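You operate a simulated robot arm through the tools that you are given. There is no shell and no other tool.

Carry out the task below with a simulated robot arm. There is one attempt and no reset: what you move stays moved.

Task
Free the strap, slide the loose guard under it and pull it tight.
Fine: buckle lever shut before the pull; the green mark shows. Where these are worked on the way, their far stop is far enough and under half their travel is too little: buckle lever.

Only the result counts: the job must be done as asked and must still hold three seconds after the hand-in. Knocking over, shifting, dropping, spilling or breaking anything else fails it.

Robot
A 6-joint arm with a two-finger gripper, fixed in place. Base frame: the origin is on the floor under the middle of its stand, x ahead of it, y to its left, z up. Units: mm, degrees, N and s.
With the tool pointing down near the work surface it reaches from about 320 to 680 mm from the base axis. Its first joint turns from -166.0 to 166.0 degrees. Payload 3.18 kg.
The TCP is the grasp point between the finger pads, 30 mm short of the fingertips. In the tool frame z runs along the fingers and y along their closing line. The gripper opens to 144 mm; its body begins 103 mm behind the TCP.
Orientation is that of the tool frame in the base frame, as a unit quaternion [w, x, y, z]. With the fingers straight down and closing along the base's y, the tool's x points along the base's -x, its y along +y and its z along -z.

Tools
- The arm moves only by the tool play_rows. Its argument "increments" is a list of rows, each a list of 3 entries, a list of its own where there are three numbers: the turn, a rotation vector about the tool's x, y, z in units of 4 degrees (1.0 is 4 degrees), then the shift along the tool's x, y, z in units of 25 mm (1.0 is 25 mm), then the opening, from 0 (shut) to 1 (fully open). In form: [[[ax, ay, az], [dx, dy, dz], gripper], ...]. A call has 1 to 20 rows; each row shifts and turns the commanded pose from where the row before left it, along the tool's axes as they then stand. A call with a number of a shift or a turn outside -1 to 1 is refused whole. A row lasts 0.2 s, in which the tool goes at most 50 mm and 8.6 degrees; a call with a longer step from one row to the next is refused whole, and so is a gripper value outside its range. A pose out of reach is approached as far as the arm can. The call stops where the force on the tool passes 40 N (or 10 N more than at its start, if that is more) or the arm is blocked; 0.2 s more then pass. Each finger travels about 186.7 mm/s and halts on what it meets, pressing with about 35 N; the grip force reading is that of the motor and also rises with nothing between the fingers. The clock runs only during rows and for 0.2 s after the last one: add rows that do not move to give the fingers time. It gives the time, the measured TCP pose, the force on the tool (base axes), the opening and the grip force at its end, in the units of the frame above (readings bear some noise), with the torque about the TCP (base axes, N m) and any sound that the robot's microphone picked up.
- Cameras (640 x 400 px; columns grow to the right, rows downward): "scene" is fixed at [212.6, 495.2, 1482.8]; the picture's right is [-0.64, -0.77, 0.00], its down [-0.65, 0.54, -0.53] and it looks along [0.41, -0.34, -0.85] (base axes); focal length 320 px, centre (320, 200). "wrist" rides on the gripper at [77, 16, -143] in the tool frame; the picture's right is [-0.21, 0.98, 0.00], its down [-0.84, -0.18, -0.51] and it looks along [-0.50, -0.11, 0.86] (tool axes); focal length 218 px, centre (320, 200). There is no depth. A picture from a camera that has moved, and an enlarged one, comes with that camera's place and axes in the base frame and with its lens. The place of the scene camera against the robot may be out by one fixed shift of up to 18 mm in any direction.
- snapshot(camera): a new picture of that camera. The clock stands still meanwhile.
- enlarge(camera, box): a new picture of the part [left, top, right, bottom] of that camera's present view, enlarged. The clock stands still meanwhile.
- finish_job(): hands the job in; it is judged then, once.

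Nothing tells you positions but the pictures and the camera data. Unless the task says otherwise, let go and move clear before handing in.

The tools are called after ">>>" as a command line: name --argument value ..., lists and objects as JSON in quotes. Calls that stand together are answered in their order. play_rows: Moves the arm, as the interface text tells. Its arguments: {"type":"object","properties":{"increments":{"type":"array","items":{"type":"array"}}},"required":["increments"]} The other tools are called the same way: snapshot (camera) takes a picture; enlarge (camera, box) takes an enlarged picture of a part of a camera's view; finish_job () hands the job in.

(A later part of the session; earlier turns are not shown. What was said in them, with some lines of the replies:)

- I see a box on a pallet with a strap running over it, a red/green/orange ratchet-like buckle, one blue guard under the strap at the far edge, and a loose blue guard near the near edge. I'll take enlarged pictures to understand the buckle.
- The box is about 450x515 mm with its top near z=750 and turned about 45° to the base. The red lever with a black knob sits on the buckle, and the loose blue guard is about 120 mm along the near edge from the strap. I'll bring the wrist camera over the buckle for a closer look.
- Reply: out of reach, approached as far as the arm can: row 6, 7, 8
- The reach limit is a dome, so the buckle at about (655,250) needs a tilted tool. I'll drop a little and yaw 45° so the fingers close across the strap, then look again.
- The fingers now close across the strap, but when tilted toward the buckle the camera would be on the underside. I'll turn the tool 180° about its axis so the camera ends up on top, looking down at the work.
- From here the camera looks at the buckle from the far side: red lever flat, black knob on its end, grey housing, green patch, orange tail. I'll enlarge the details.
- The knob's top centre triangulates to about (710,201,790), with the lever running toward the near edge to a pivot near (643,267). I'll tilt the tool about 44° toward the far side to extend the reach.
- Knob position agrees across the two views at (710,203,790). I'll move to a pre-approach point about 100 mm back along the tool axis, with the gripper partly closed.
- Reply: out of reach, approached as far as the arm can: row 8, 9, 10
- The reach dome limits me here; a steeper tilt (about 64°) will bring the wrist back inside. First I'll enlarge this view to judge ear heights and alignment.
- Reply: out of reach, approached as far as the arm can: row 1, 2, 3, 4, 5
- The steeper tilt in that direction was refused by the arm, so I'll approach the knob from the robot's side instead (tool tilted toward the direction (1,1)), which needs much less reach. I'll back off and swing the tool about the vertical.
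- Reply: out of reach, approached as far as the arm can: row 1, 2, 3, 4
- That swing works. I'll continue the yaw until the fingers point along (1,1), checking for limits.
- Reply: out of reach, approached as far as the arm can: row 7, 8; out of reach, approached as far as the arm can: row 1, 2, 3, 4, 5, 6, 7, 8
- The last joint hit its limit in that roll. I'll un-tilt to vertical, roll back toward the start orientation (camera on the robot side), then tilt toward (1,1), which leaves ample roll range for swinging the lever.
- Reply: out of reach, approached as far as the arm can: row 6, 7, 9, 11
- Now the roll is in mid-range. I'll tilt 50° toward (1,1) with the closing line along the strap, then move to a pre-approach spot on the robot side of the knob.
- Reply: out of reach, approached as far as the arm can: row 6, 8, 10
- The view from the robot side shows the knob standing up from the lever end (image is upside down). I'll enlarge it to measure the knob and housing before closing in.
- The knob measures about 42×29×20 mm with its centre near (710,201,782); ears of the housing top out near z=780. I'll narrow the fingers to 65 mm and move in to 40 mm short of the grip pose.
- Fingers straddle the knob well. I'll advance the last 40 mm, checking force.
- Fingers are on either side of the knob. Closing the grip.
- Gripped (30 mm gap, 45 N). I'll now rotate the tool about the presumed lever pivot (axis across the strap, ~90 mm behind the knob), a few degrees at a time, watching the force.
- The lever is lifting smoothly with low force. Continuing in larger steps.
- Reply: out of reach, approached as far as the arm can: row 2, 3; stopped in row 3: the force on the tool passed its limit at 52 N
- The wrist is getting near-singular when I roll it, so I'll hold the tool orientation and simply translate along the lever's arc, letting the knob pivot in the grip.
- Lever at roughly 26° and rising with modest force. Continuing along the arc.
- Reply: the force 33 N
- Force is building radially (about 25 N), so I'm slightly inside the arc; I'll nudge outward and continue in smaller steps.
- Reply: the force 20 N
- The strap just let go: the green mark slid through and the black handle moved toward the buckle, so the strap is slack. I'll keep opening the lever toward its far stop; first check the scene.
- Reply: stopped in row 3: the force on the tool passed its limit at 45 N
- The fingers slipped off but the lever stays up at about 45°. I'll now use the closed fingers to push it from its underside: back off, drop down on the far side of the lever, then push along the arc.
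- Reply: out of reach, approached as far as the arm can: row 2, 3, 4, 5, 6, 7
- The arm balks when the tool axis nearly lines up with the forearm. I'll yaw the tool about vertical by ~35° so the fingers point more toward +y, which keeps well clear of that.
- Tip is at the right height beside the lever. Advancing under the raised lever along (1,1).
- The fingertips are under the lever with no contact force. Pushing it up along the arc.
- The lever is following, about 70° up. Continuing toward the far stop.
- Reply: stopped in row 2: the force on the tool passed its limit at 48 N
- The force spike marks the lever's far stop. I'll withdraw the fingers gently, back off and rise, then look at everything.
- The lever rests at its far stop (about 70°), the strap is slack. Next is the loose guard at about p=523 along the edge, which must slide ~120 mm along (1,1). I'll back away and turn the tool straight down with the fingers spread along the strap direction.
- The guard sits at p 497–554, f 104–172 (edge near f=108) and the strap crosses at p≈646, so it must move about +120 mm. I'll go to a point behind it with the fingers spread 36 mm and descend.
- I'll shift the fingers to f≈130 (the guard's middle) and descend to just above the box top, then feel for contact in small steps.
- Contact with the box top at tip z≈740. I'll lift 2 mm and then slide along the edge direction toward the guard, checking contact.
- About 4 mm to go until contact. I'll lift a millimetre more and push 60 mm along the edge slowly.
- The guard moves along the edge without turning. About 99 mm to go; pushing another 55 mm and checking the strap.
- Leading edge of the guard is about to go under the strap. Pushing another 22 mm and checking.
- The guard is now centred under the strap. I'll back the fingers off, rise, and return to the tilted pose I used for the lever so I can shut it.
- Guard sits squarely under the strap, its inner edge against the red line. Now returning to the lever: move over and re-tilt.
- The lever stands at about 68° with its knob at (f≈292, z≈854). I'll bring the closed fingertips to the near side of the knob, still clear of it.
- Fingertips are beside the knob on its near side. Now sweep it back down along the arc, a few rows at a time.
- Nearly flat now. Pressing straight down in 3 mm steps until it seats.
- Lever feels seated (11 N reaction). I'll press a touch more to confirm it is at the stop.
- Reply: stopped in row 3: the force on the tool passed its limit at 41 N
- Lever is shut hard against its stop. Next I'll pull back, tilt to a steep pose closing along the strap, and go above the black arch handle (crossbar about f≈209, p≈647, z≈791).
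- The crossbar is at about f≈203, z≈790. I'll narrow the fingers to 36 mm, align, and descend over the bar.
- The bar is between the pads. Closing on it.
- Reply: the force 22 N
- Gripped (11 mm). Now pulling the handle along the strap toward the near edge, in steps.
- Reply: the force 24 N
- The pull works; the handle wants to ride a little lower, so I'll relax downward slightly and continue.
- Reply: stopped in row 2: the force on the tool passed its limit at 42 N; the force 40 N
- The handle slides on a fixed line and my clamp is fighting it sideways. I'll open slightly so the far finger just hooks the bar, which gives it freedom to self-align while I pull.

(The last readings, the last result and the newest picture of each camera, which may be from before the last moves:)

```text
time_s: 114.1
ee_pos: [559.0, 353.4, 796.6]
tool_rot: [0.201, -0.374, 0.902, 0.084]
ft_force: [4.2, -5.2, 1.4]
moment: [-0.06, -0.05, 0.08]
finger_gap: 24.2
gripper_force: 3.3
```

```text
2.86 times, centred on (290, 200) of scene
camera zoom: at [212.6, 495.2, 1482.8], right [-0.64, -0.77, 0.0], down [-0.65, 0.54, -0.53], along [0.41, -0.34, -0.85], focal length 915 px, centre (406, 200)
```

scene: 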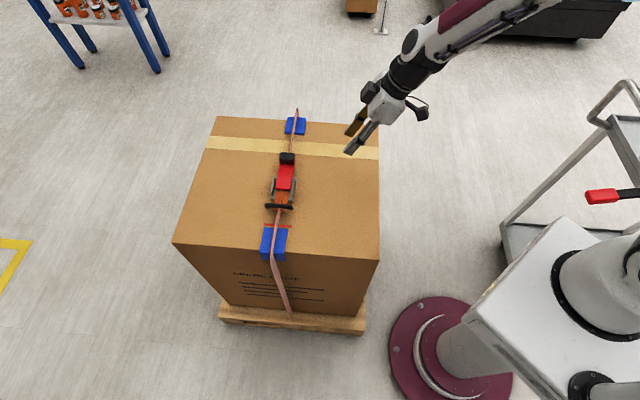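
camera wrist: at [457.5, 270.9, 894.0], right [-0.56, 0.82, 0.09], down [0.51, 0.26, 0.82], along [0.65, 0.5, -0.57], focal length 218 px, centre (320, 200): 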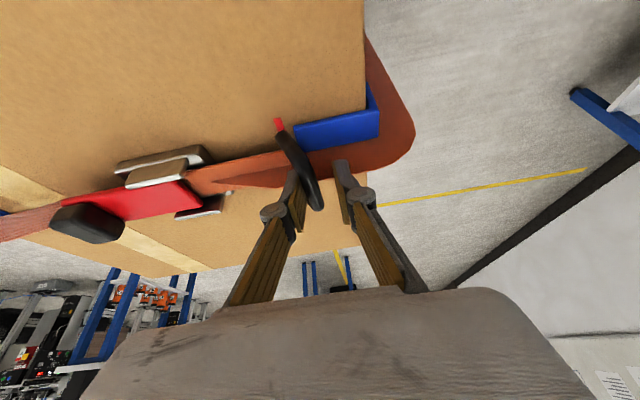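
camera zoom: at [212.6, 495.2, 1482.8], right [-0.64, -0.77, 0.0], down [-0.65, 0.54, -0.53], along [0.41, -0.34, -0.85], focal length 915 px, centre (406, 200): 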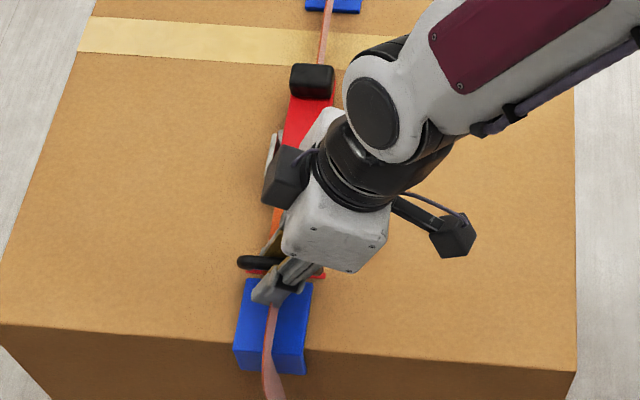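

The handle is following with low force. Continuing the pull.

>>> play_rows --increments '[[[0, 0, 0], [0, 0.2, 0], 0.14], [[0, 0, 0], [0, 0.2, 0], 0.14], [[0, 0, 0], [0, 0.2, 0], 0.14], [[0, 0, 0], [0, 0, 0], 0.14]]'

>>> snapshot --camera "wrist"

>>> enlarge --camera "scene" --box '[230, 130, 350, 270]'

```text
time_s: 115.1
ee_pos: [550.3, 362.2, 797.5]
tool_rot: [0.201, -0.372, 0.902, 0.084]
ft_force: [7.5, -3.5, -1.2]
moment: [0.01, -0.09, 0.11]
finger_gap: 25.4
gripper_force: 4.3
```

```text
taken
camera wrist: at [447.0, 281.5, 894.1], right [-0.56, 0.82, 0.09], down [0.51, 0.26, 0.82], along [0.65, 0.5, -0.57], focal length 218 px, centre (320, 200)
```

wrist: 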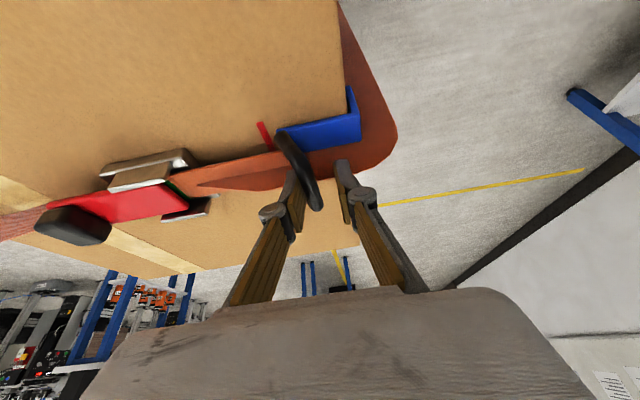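

```text
2.86 times, centred on (290, 200) of scene
camera zoom: at [212.6, 495.2, 1482.8], right [-0.64, -0.77, 0.0], down [-0.65, 0.54, -0.53], along [0.41, -0.34, -0.85], focal length 915 px, centre (406, 200)
```

zoom: 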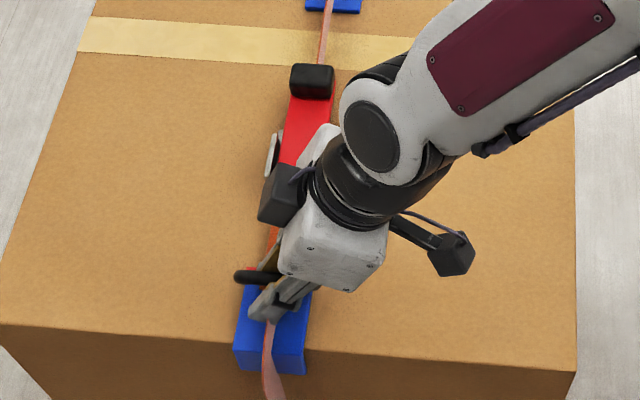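

Green is just beginning to appear at the buckle. Continuing the pull.

>>> play_rows --increments '[[[0, 0, 0], [0, 0.2, 0], 0.14], [[0, 0, 0], [0, 0.2, 0], 0.14], [[0, 0, 0], [0, 0, 0], 0.14]]'

>>> snapshot --camera "wrist"

>>> enlarge --camera "wrist" --box '[80, 120, 280, 250]'

```text
time_s: 115.9
ee_pos: [542.7, 369.6, 797.1]
tool_rot: [0.201, -0.373, 0.902, 0.084]
ft_force: [9.0, -2.8, -0.6]
moment: [-0.02, -0.07, 0.13]
finger_gap: 25.7
gripper_force: 4.5
```

```text
taken
camera wrist: at [440.1, 288.2, 894.1], right [-0.56, 0.82, 0.09], down [0.51, 0.26, 0.82], along [0.65, 0.5, -0.57], focal length 218 px, centre (320, 200)
```

wrist: 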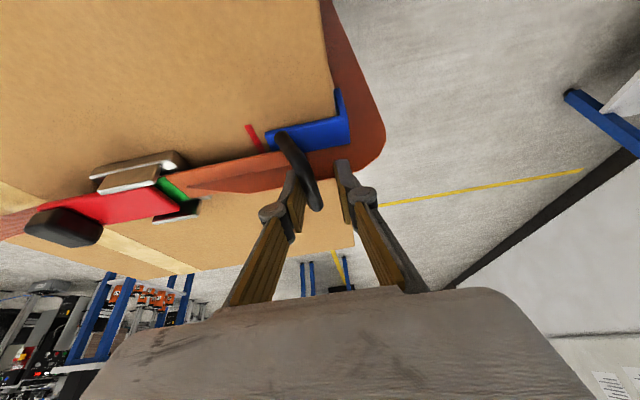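

```text
3.08 times, centred on (180, 185) of wrist
camera zoom: at [440.1, 288.2, 894.1], right [-0.56, 0.82, 0.09], down [0.51, 0.26, 0.82], along [0.65, 0.5, -0.57], focal length 672 px, centre (751, 246)
```

zoom: 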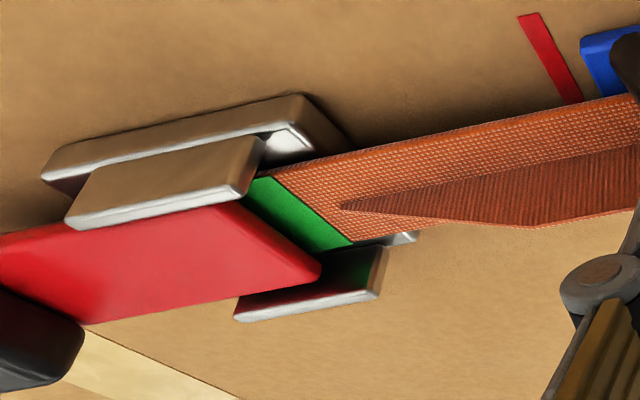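

Green strip is emerging. Strap is still slack at the edge, so I'll keep pulling and watch the force.

>>> play_rows --increments '[[[0, 0, 0], [0, 0.2, 0], 0.14], [[0, 0, 0], [0, 0.2, 0], 0.14], [[0, 0, 0], [0, 0, 0], 0.14]]'

>>> play_rows --increments '[[[0, 0, 0], [0, 0.2, 0], 0.14], [[0, 0, 0], [0, 0.2, 0], 0.14], [[0, 0, 0], [0, 0, 0], 0.14]]'

>>> snapshot --camera "wrist"

>>> enlarge --camera "wrist" --box '[80, 120, 280, 250]'

>>> enlarge --camera "scene" --box '[220, 130, 360, 310]'

```text
time_s: 116.7
ee_pos: [535.9, 375.6, 797.5]
tool_rot: [0.2, -0.374, 0.902, 0.084]
ft_force: [10.0, -4.5, -1.1]
moment: [-0.01, -0.12, 0.16]
finger_gap: 26.4
gripper_force: 5.0
```

```text
time_s: 117.5
ee_pos: [529.2, 383.9, 797.0]
tool_rot: [0.201, -0.375, 0.901, 0.085]
ft_force: [8.9, -5.7, -1.0]
moment: [-0.02, -0.07, 0.09]
finger_gap: 26.9
gripper_force: 5.0
```

```text
taken
camera wrist: at [425.8, 302.4, 894.2], right [-0.56, 0.82, 0.09], down [0.51, 0.26, 0.82], along [0.65, 0.5, -0.57], focal length 218 px, centre (320, 200)
```

wrist: 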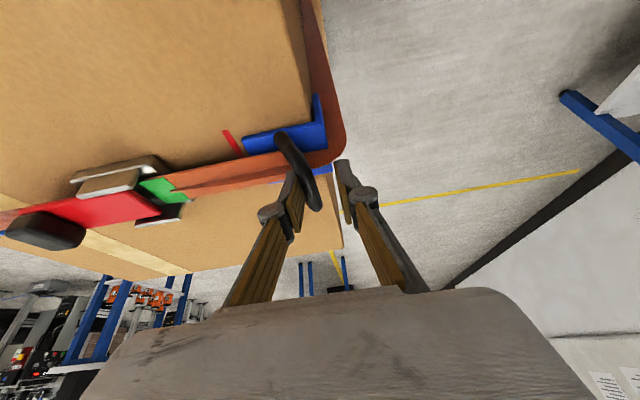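

```text
3.08 times, centred on (180, 185) of wrist
camera zoom: at [425.8, 302.4, 894.2], right [-0.56, 0.82, 0.09], down [0.51, 0.26, 0.82], along [0.65, 0.5, -0.57], focal length 672 px, centre (751, 246)
```

zoom: 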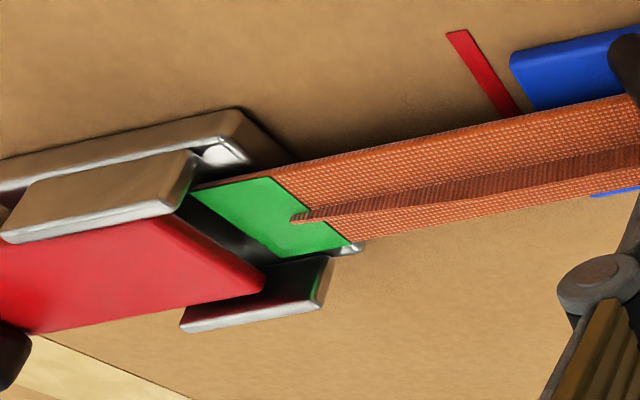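

```text
2.22 times, centred on (290, 220) of scene
camera zoom: at [212.6, 495.2, 1482.8], right [-0.64, -0.77, 0.0], down [-0.65, 0.54, -0.53], along [0.41, -0.34, -0.85], focal length 711 px, centre (387, 156)
```

zoom: 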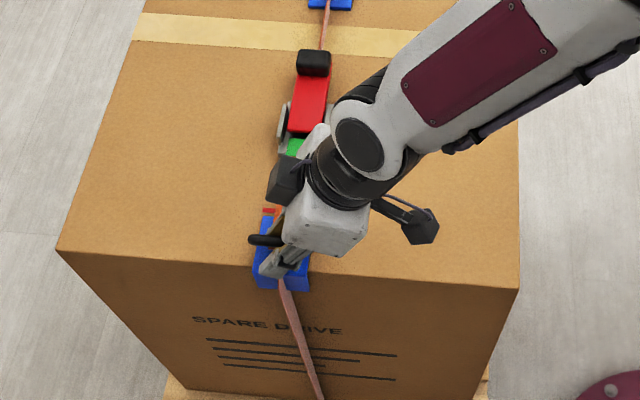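

The green mark is now fully out. There's still a bit of slack at the edge, so I'll continue in 5 mm steps until the force rises.

>>> play_rows --increments '[[[0, 0, 0], [0, 0.2, 0], 0.14], [[0, 0, 0], [0, 0, 0], 0.14]]'

>>> play_rows --increments '[[[0, 0, 0], [0, 0.2, 0], 0.14], [[0, 0, 0], [0, 0, 0], 0.14]]'

>>> snapshot --camera "wrist"

>>> enlarge --camera "wrist" --box '[200, 80, 380, 220]'

```text
time_s: 118.1
ee_pos: [525.9, 387.6, 797.7]
tool_rot: [0.201, -0.373, 0.902, 0.084]
ft_force: [8.0, -6.6, -0.1]
moment: [-0.05, -0.06, 0.12]
finger_gap: 27.2
gripper_force: 5.6
```

```text
time_s: 118.7
ee_pos: [521.8, 390.4, 797.0]
tool_rot: [0.201, -0.373, 0.902, 0.084]
ft_force: [5.5, -9.5, 3.5]
moment: [-0.19, -0.03, 0.06]
finger_gap: 27.3
gripper_force: 6.1
```

```text
taken
camera wrist: at [418.8, 309.5, 894.2], right [-0.56, 0.82, 0.09], down [0.51, 0.26, 0.82], along [0.65, 0.5, -0.57], focal length 218 px, centre (320, 200)
```

wrist: 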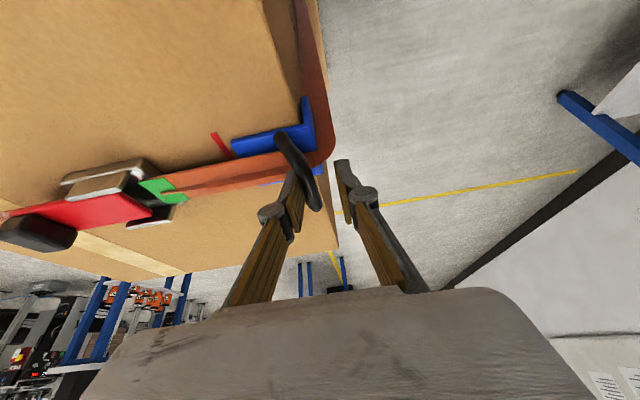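

```text
2.86 times, centred on (290, 150) of wrist
camera zoom: at [418.8, 309.5, 894.2], right [-0.56, 0.82, 0.09], down [0.51, 0.26, 0.82], along [0.65, 0.5, -0.57], focal length 624 px, centre (406, 343)
```

zoom: 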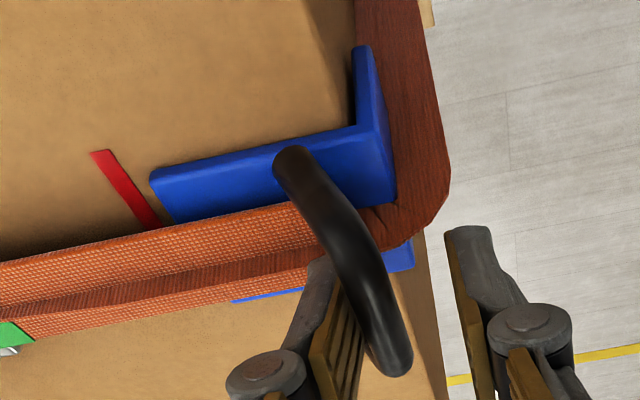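

>>> play_rows --increments '[[[0, 0, 0], [0, 0.2, 0], 0.14], [[0, 0, 0], [0, 0, 0], 0.14]]'

>>> play_rows --increments '[[[0, 0, 0], [0, 0.2, 0], 0.14], [[0, 0, 0], [0, 0, 0], 0.14]]'

>>> enlarge --camera "wrist" --box '[60, 60, 380, 240]'

```text
time_s: 119.3
ee_pos: [518.5, 393.9, 797.3]
tool_rot: [0.201, -0.374, 0.901, 0.084]
ft_force: [7.0, -8.8, 3.4]
moment: [-0.17, -0.04, 0.05]
finger_gap: 27.2
gripper_force: 5.5
```

```text
time_s: 119.9
ee_pos: [514.5, 397.3, 797.7]
tool_rot: [0.201, -0.374, 0.902, 0.084]
ft_force: [10.2, -6.8, 1.5]
moment: [-0.07, -0.1, 0.16]
finger_gap: 28.1
gripper_force: 6.7
```

```text
2.00 times, centred on (220, 150) of wrist
camera zoom: at [411.9, 316.4, 894.0], right [-0.56, 0.82, 0.09], down [0.51, 0.26, 0.82], along [0.65, 0.5, -0.57], focal length 436 px, centre (520, 300)
```

zoom: 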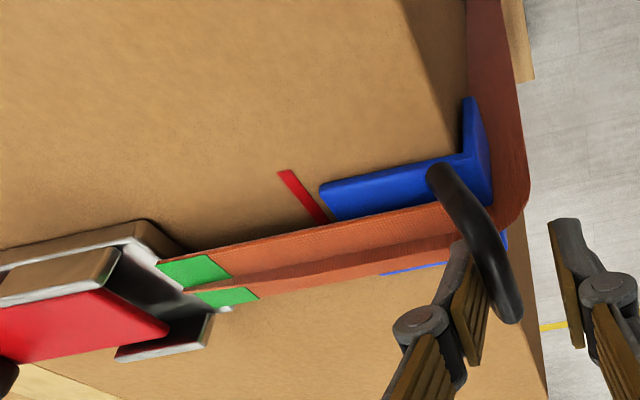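

Still slack at the edge and force only about 12 N; the strap was loose at the start too, so I'll go on pulling until it is really taut.

>>> play_rows --increments '[[[0, 0, 0], [0, 0.2, 0], 0.14], [[0, 0, 0], [0, 0, 0], 0.14]]'

>>> play_rows --increments '[[[0, 0, 0], [0, 0.2, 0], 0.14], [[0, 0, 0], [0, 0, 0], 0.14]]'

>>> enlarge --camera "wrist" --box '[60, 60, 380, 240]'

>>> enlarge --camera "scene" --box '[220, 130, 360, 310]'

```text
time_s: 120.5
ee_pos: [511.8, 399.9, 797.3]
tool_rot: [0.202, -0.373, 0.901, 0.084]
ft_force: [13.2, -19.8, 6.7]
moment: [-0.32, -0.18, 0.1]
finger_gap: 34.3
gripper_force: 11.6
```

```text
time_s: 121.1
ee_pos: [508.8, 403.2, 797.0]
tool_rot: [0.202, -0.373, 0.902, 0.084]
ft_force: [21.6, -27.4, 3.8]
moment: [-0.28, -0.34, 0.1]
finger_gap: 41.8
gripper_force: 17.4
```

```text
2.00 times, centred on (220, 150) of wrist
camera zoom: at [405.9, 322.3, 894.3], right [-0.56, 0.83, 0.09], down [0.51, 0.26, 0.82], along [0.65, 0.5, -0.57], focal length 436 px, centre (520, 300)
```

zoom: 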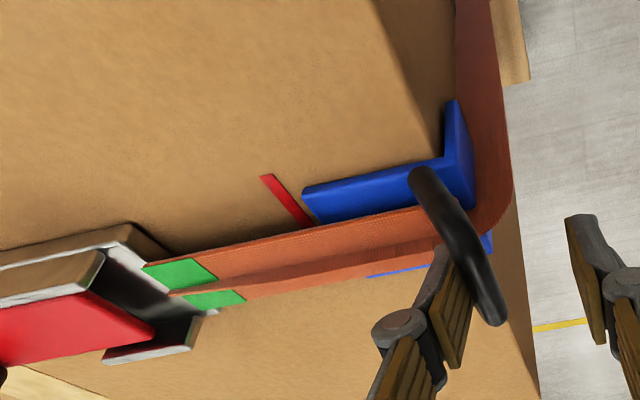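

```text
2.22 times, centred on (290, 220) of scene
camera zoom: at [212.6, 495.2, 1482.8], right [-0.64, -0.77, 0.0], down [-0.65, 0.54, -0.53], along [0.41, -0.34, -0.85], focal length 711 px, centre (387, 156)
```

zoom: 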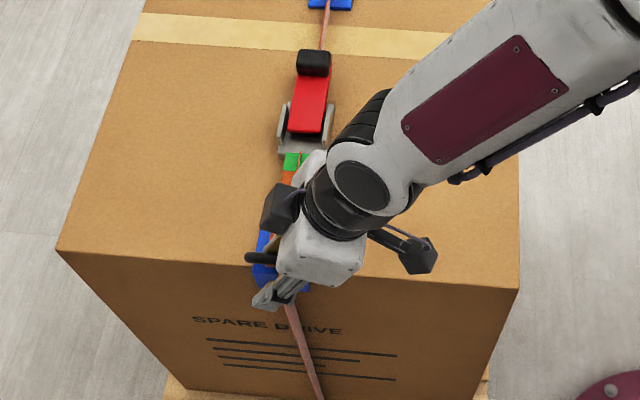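

Force has climbed to ~35 N and the handle has stopped moving, so the strap is taut. One last small tug to make sure, then relax.

>>> play_rows --increments '[[[0, 0, 0], [0, 0.08, 0], 0.14], [[0, 0, 0], [0, 0, 0], 0.14], [[0, 0, 0], [0, 0, 0], 0.14]]'

>>> play_rows --increments '[[[0, 0, 0], [0, -0.2, 0], 0.2], [[0, 0, 0], [0, -0.2, 0], 0.3], [[0, 0, 0], [0, -0.2, 0], 0.35], [[0, 0, 0], [0, 0, 0], 0.35]]'

>>> snapshot --camera "wrist"

>>> enlarge --camera "wrist" --box '[60, 60, 380, 240]'

```text
time_s: 121.9
ee_pos: [507.9, 404.9, 797.8]
tool_rot: [0.201, -0.372, 0.902, 0.084]
ft_force: [25.3, -29.2, -0.9]
moment: [-0.19, -0.34, 0.19]
finger_gap: 44.2
gripper_force: 19.6
```

```text
time_s: 122.9
ee_pos: [516.3, 395.8, 798.8]
tool_rot: [0.201, -0.374, 0.901, 0.084]
ft_force: [0.2, -0.1, 0.3]
moment: [-0.03, 0.03, -0.01]
finger_gap: 50.5
gripper_force: 0.1
```

```text
taken
camera wrist: at [413.8, 314.4, 894.6], right [-0.56, 0.82, 0.09], down [0.51, 0.26, 0.82], along [0.65, 0.5, -0.57], focal length 218 px, centre (320, 200)
```

wrist: 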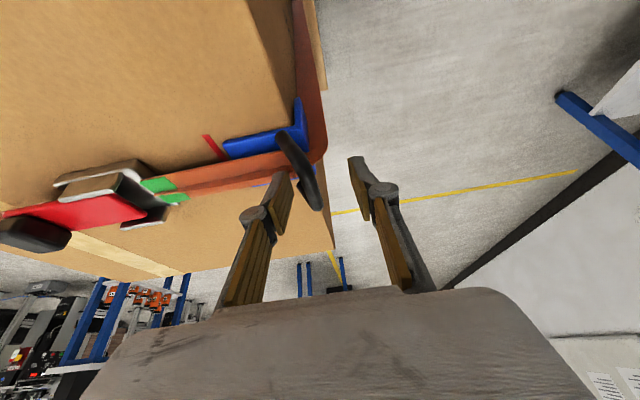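

```text
2.00 times, centred on (220, 150) of wrist
camera zoom: at [413.8, 314.4, 894.6], right [-0.56, 0.82, 0.09], down [0.51, 0.26, 0.82], along [0.65, 0.5, -0.57], focal length 436 px, centre (520, 300)
```

zoom: 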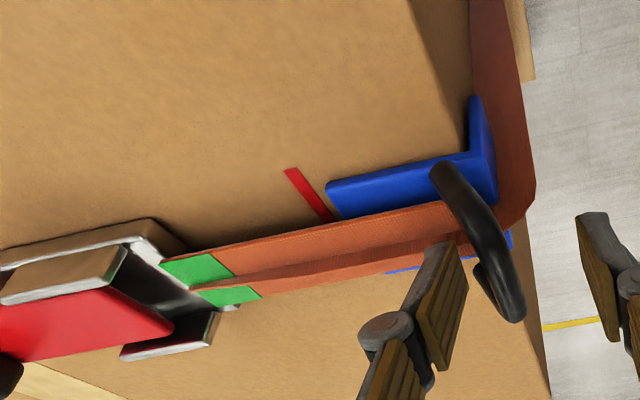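

Handle stays put and the green mark remains fully visible after letting go. I'll retreat straight back along the tool axis and take a last look.

>>> play_rows --increments '[[[0, 0, 0], [0, -0.28, 0], 0.4], [[0, 0, 0], [0, 0, 0], 0.45], [[0, 0, 0], [0, 0, -0.5], 0.45], [[0, 0, 0], [0, 0, -1], 0.45], [[0, 0, 0], [0, 0, -1], 0.45], [[0, 0, 0], [0, 0, -1], 0.45], [[0, 0, 0], [0.5, 0, -1], 0.45], [[0, 0, 0], [1, 0, -0.5], 0.45], [[0, 0, 0], [1, 0, 0], 0.45], [[0, 0, 0], [1, 0, 0], 0.45], [[0, 0, 0], [1, 0, 0], 0.45], [[0, 0, 0], [1, 0, 0], 0.45]]'

>>> snapshot --camera "wrist"

>>> snapshot --camera "scene"

>>> enlarge --camera "scene" --box '[220, 130, 360, 310]'

```text
time_s: 125.5
ee_pos: [384.0, 265.2, 848.4]
tool_rot: [0.186, -0.437, 0.876, 0.081]
ft_force: [1.4, -0.2, -0.3]
moment: [-0.02, 0.14, 0.03]
finger_gap: 64.9
gripper_force: 0.1
```

```text
taken
camera wrist: at [293.1, 174.7, 948.9], right [-0.66, 0.75, 0.06], down [0.48, 0.36, 0.8], along [0.58, 0.56, -0.59], focal length 218 px, centre (320, 200)
```

wrist: 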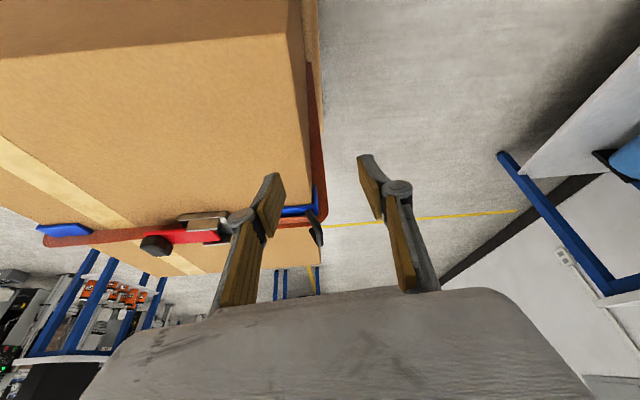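

```text
taken
```

scene: 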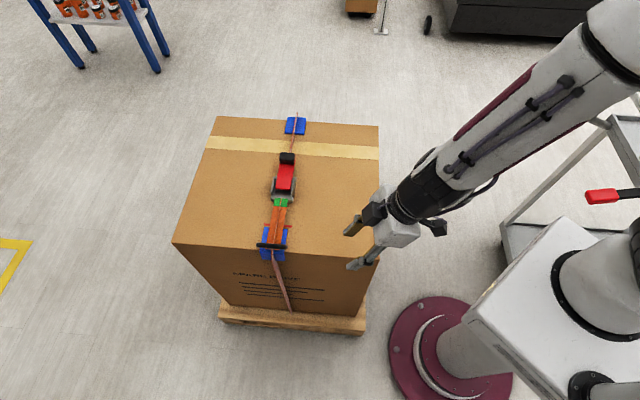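

```text
2.22 times, centred on (290, 220) of scene
camera zoom: at [212.6, 495.2, 1482.8], right [-0.64, -0.77, 0.0], down [-0.65, 0.54, -0.53], along [0.41, -0.34, -0.85], focal length 711 px, centre (387, 156)
```

zoom: 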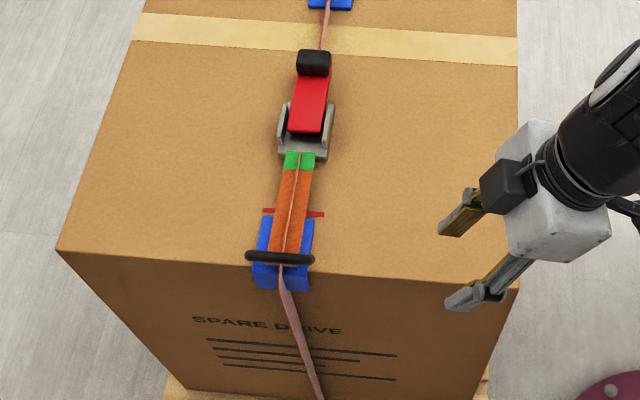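

The result looks right: guard under the strap, handle over the guard, green mark out, lever flat. I'll move the arm up and clear and zoom in for a final check.

>>> play_rows --increments '[[[0, 0, 0], [0, 0, -1], 0.45], [[0, 0, 0], [0, 0, -1], 0.45], [[0, 0, 0], [0, 0, -1], 0.45], [[0, 0, 0], [0, 0, 0], 0.45]]'

>>> enlarge --camera "scene" --box '[240, 180, 340, 290]'

>>> enlarge --camera "scene" --box '[240, 110, 340, 215]'

>>> snapshot --camera "wrist"

```text
time_s: 126.5
ee_pos: [372.5, 243.1, 920.1]
tool_rot: [0.202, -0.373, 0.902, 0.084]
ft_force: [-0.4, -0.8, 0.0]
moment: [-0.01, -0.01, 0.02]
finger_gap: 64.9
gripper_force: 0.0
```

```text
3.64 times, centred on (290, 235) of scene
camera zoom: at [212.6, 495.2, 1482.8], right [-0.64, -0.77, 0.0], down [-0.65, 0.54, -0.53], along [0.41, -0.34, -0.85], focal length 1164 px, centre (429, 73)
```

zoom: 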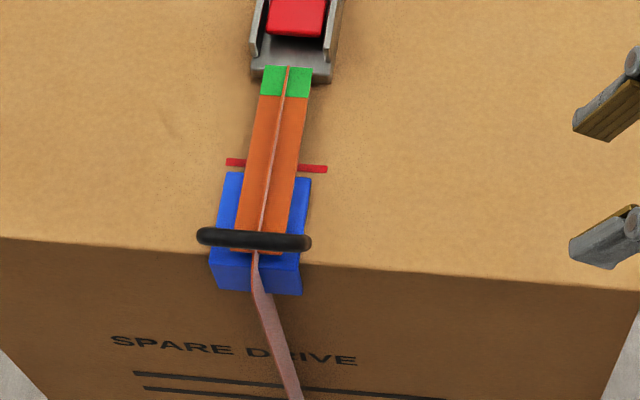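

```text
3.81 times, centred on (290, 162) of scene
camera zoom: at [212.6, 495.2, 1482.8], right [-0.64, -0.77, 0.0], down [-0.65, 0.54, -0.53], along [0.41, -0.34, -0.85], focal length 1219 px, centre (434, 343)
```

zoom: 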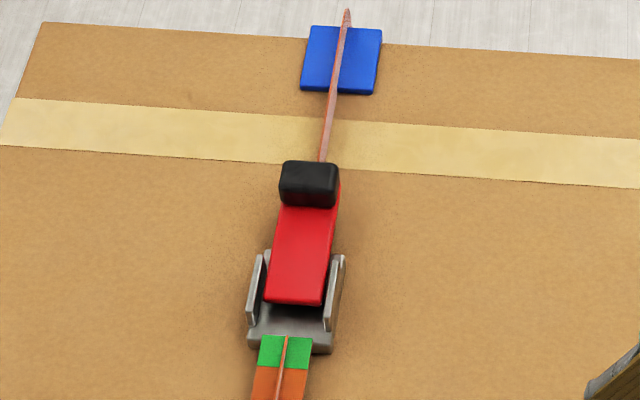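

```text
taken
camera wrist: at [270.5, 160.3, 1016.9], right [-0.56, 0.83, 0.09], down [0.51, 0.26, 0.82], along [0.65, 0.5, -0.57], focal length 218 px, centre (320, 200)
```

wrist: 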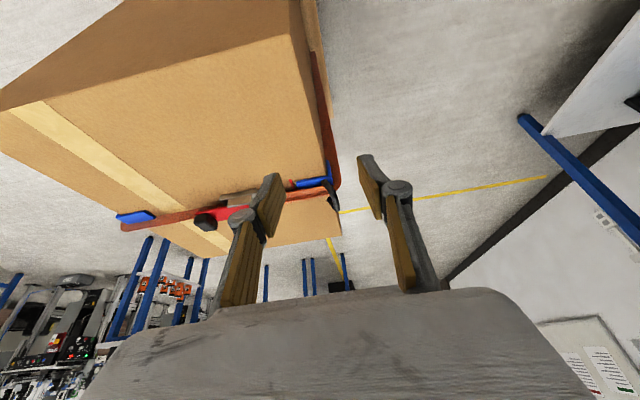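

The final check agrees on every point:
- **Lever:** it lies fully shut, with the knob where it started.
- **Guard:** the loose guard is centred under the strap, and the far guard hasn't moved.
- **Strap:** it pulled taut at about 39 N and stayed there after I let go.
- **Green mark:** it is fully visible.

The arm is clear, so I'm handing in.

>>> finish_job

```text
The job is handed in.
```

The job is handed in, and the result isn't back yet. The strap was freed, the loose guard was slid under it, and the strap was pulled tight.

- **Freeing the strap:** I opened the buckle lever to its far stop, and the strap went slack.
- **Guard:** I pushed the loose guard along the box edge until it sat centred under the strap. The guard at the far edge stayed where it was.
- **Lever:** I shut the lever against its stop before pulling. In the last pictures the knob was back where it started.
- **Pull:** I pulled the handle until the force rose to about 39 N and it stopped moving. After I let go it did not slip back, and the green mark was fully visible.

The arm let go and moved clear before the hand-in, and I saw nothing else moved or knocked over.
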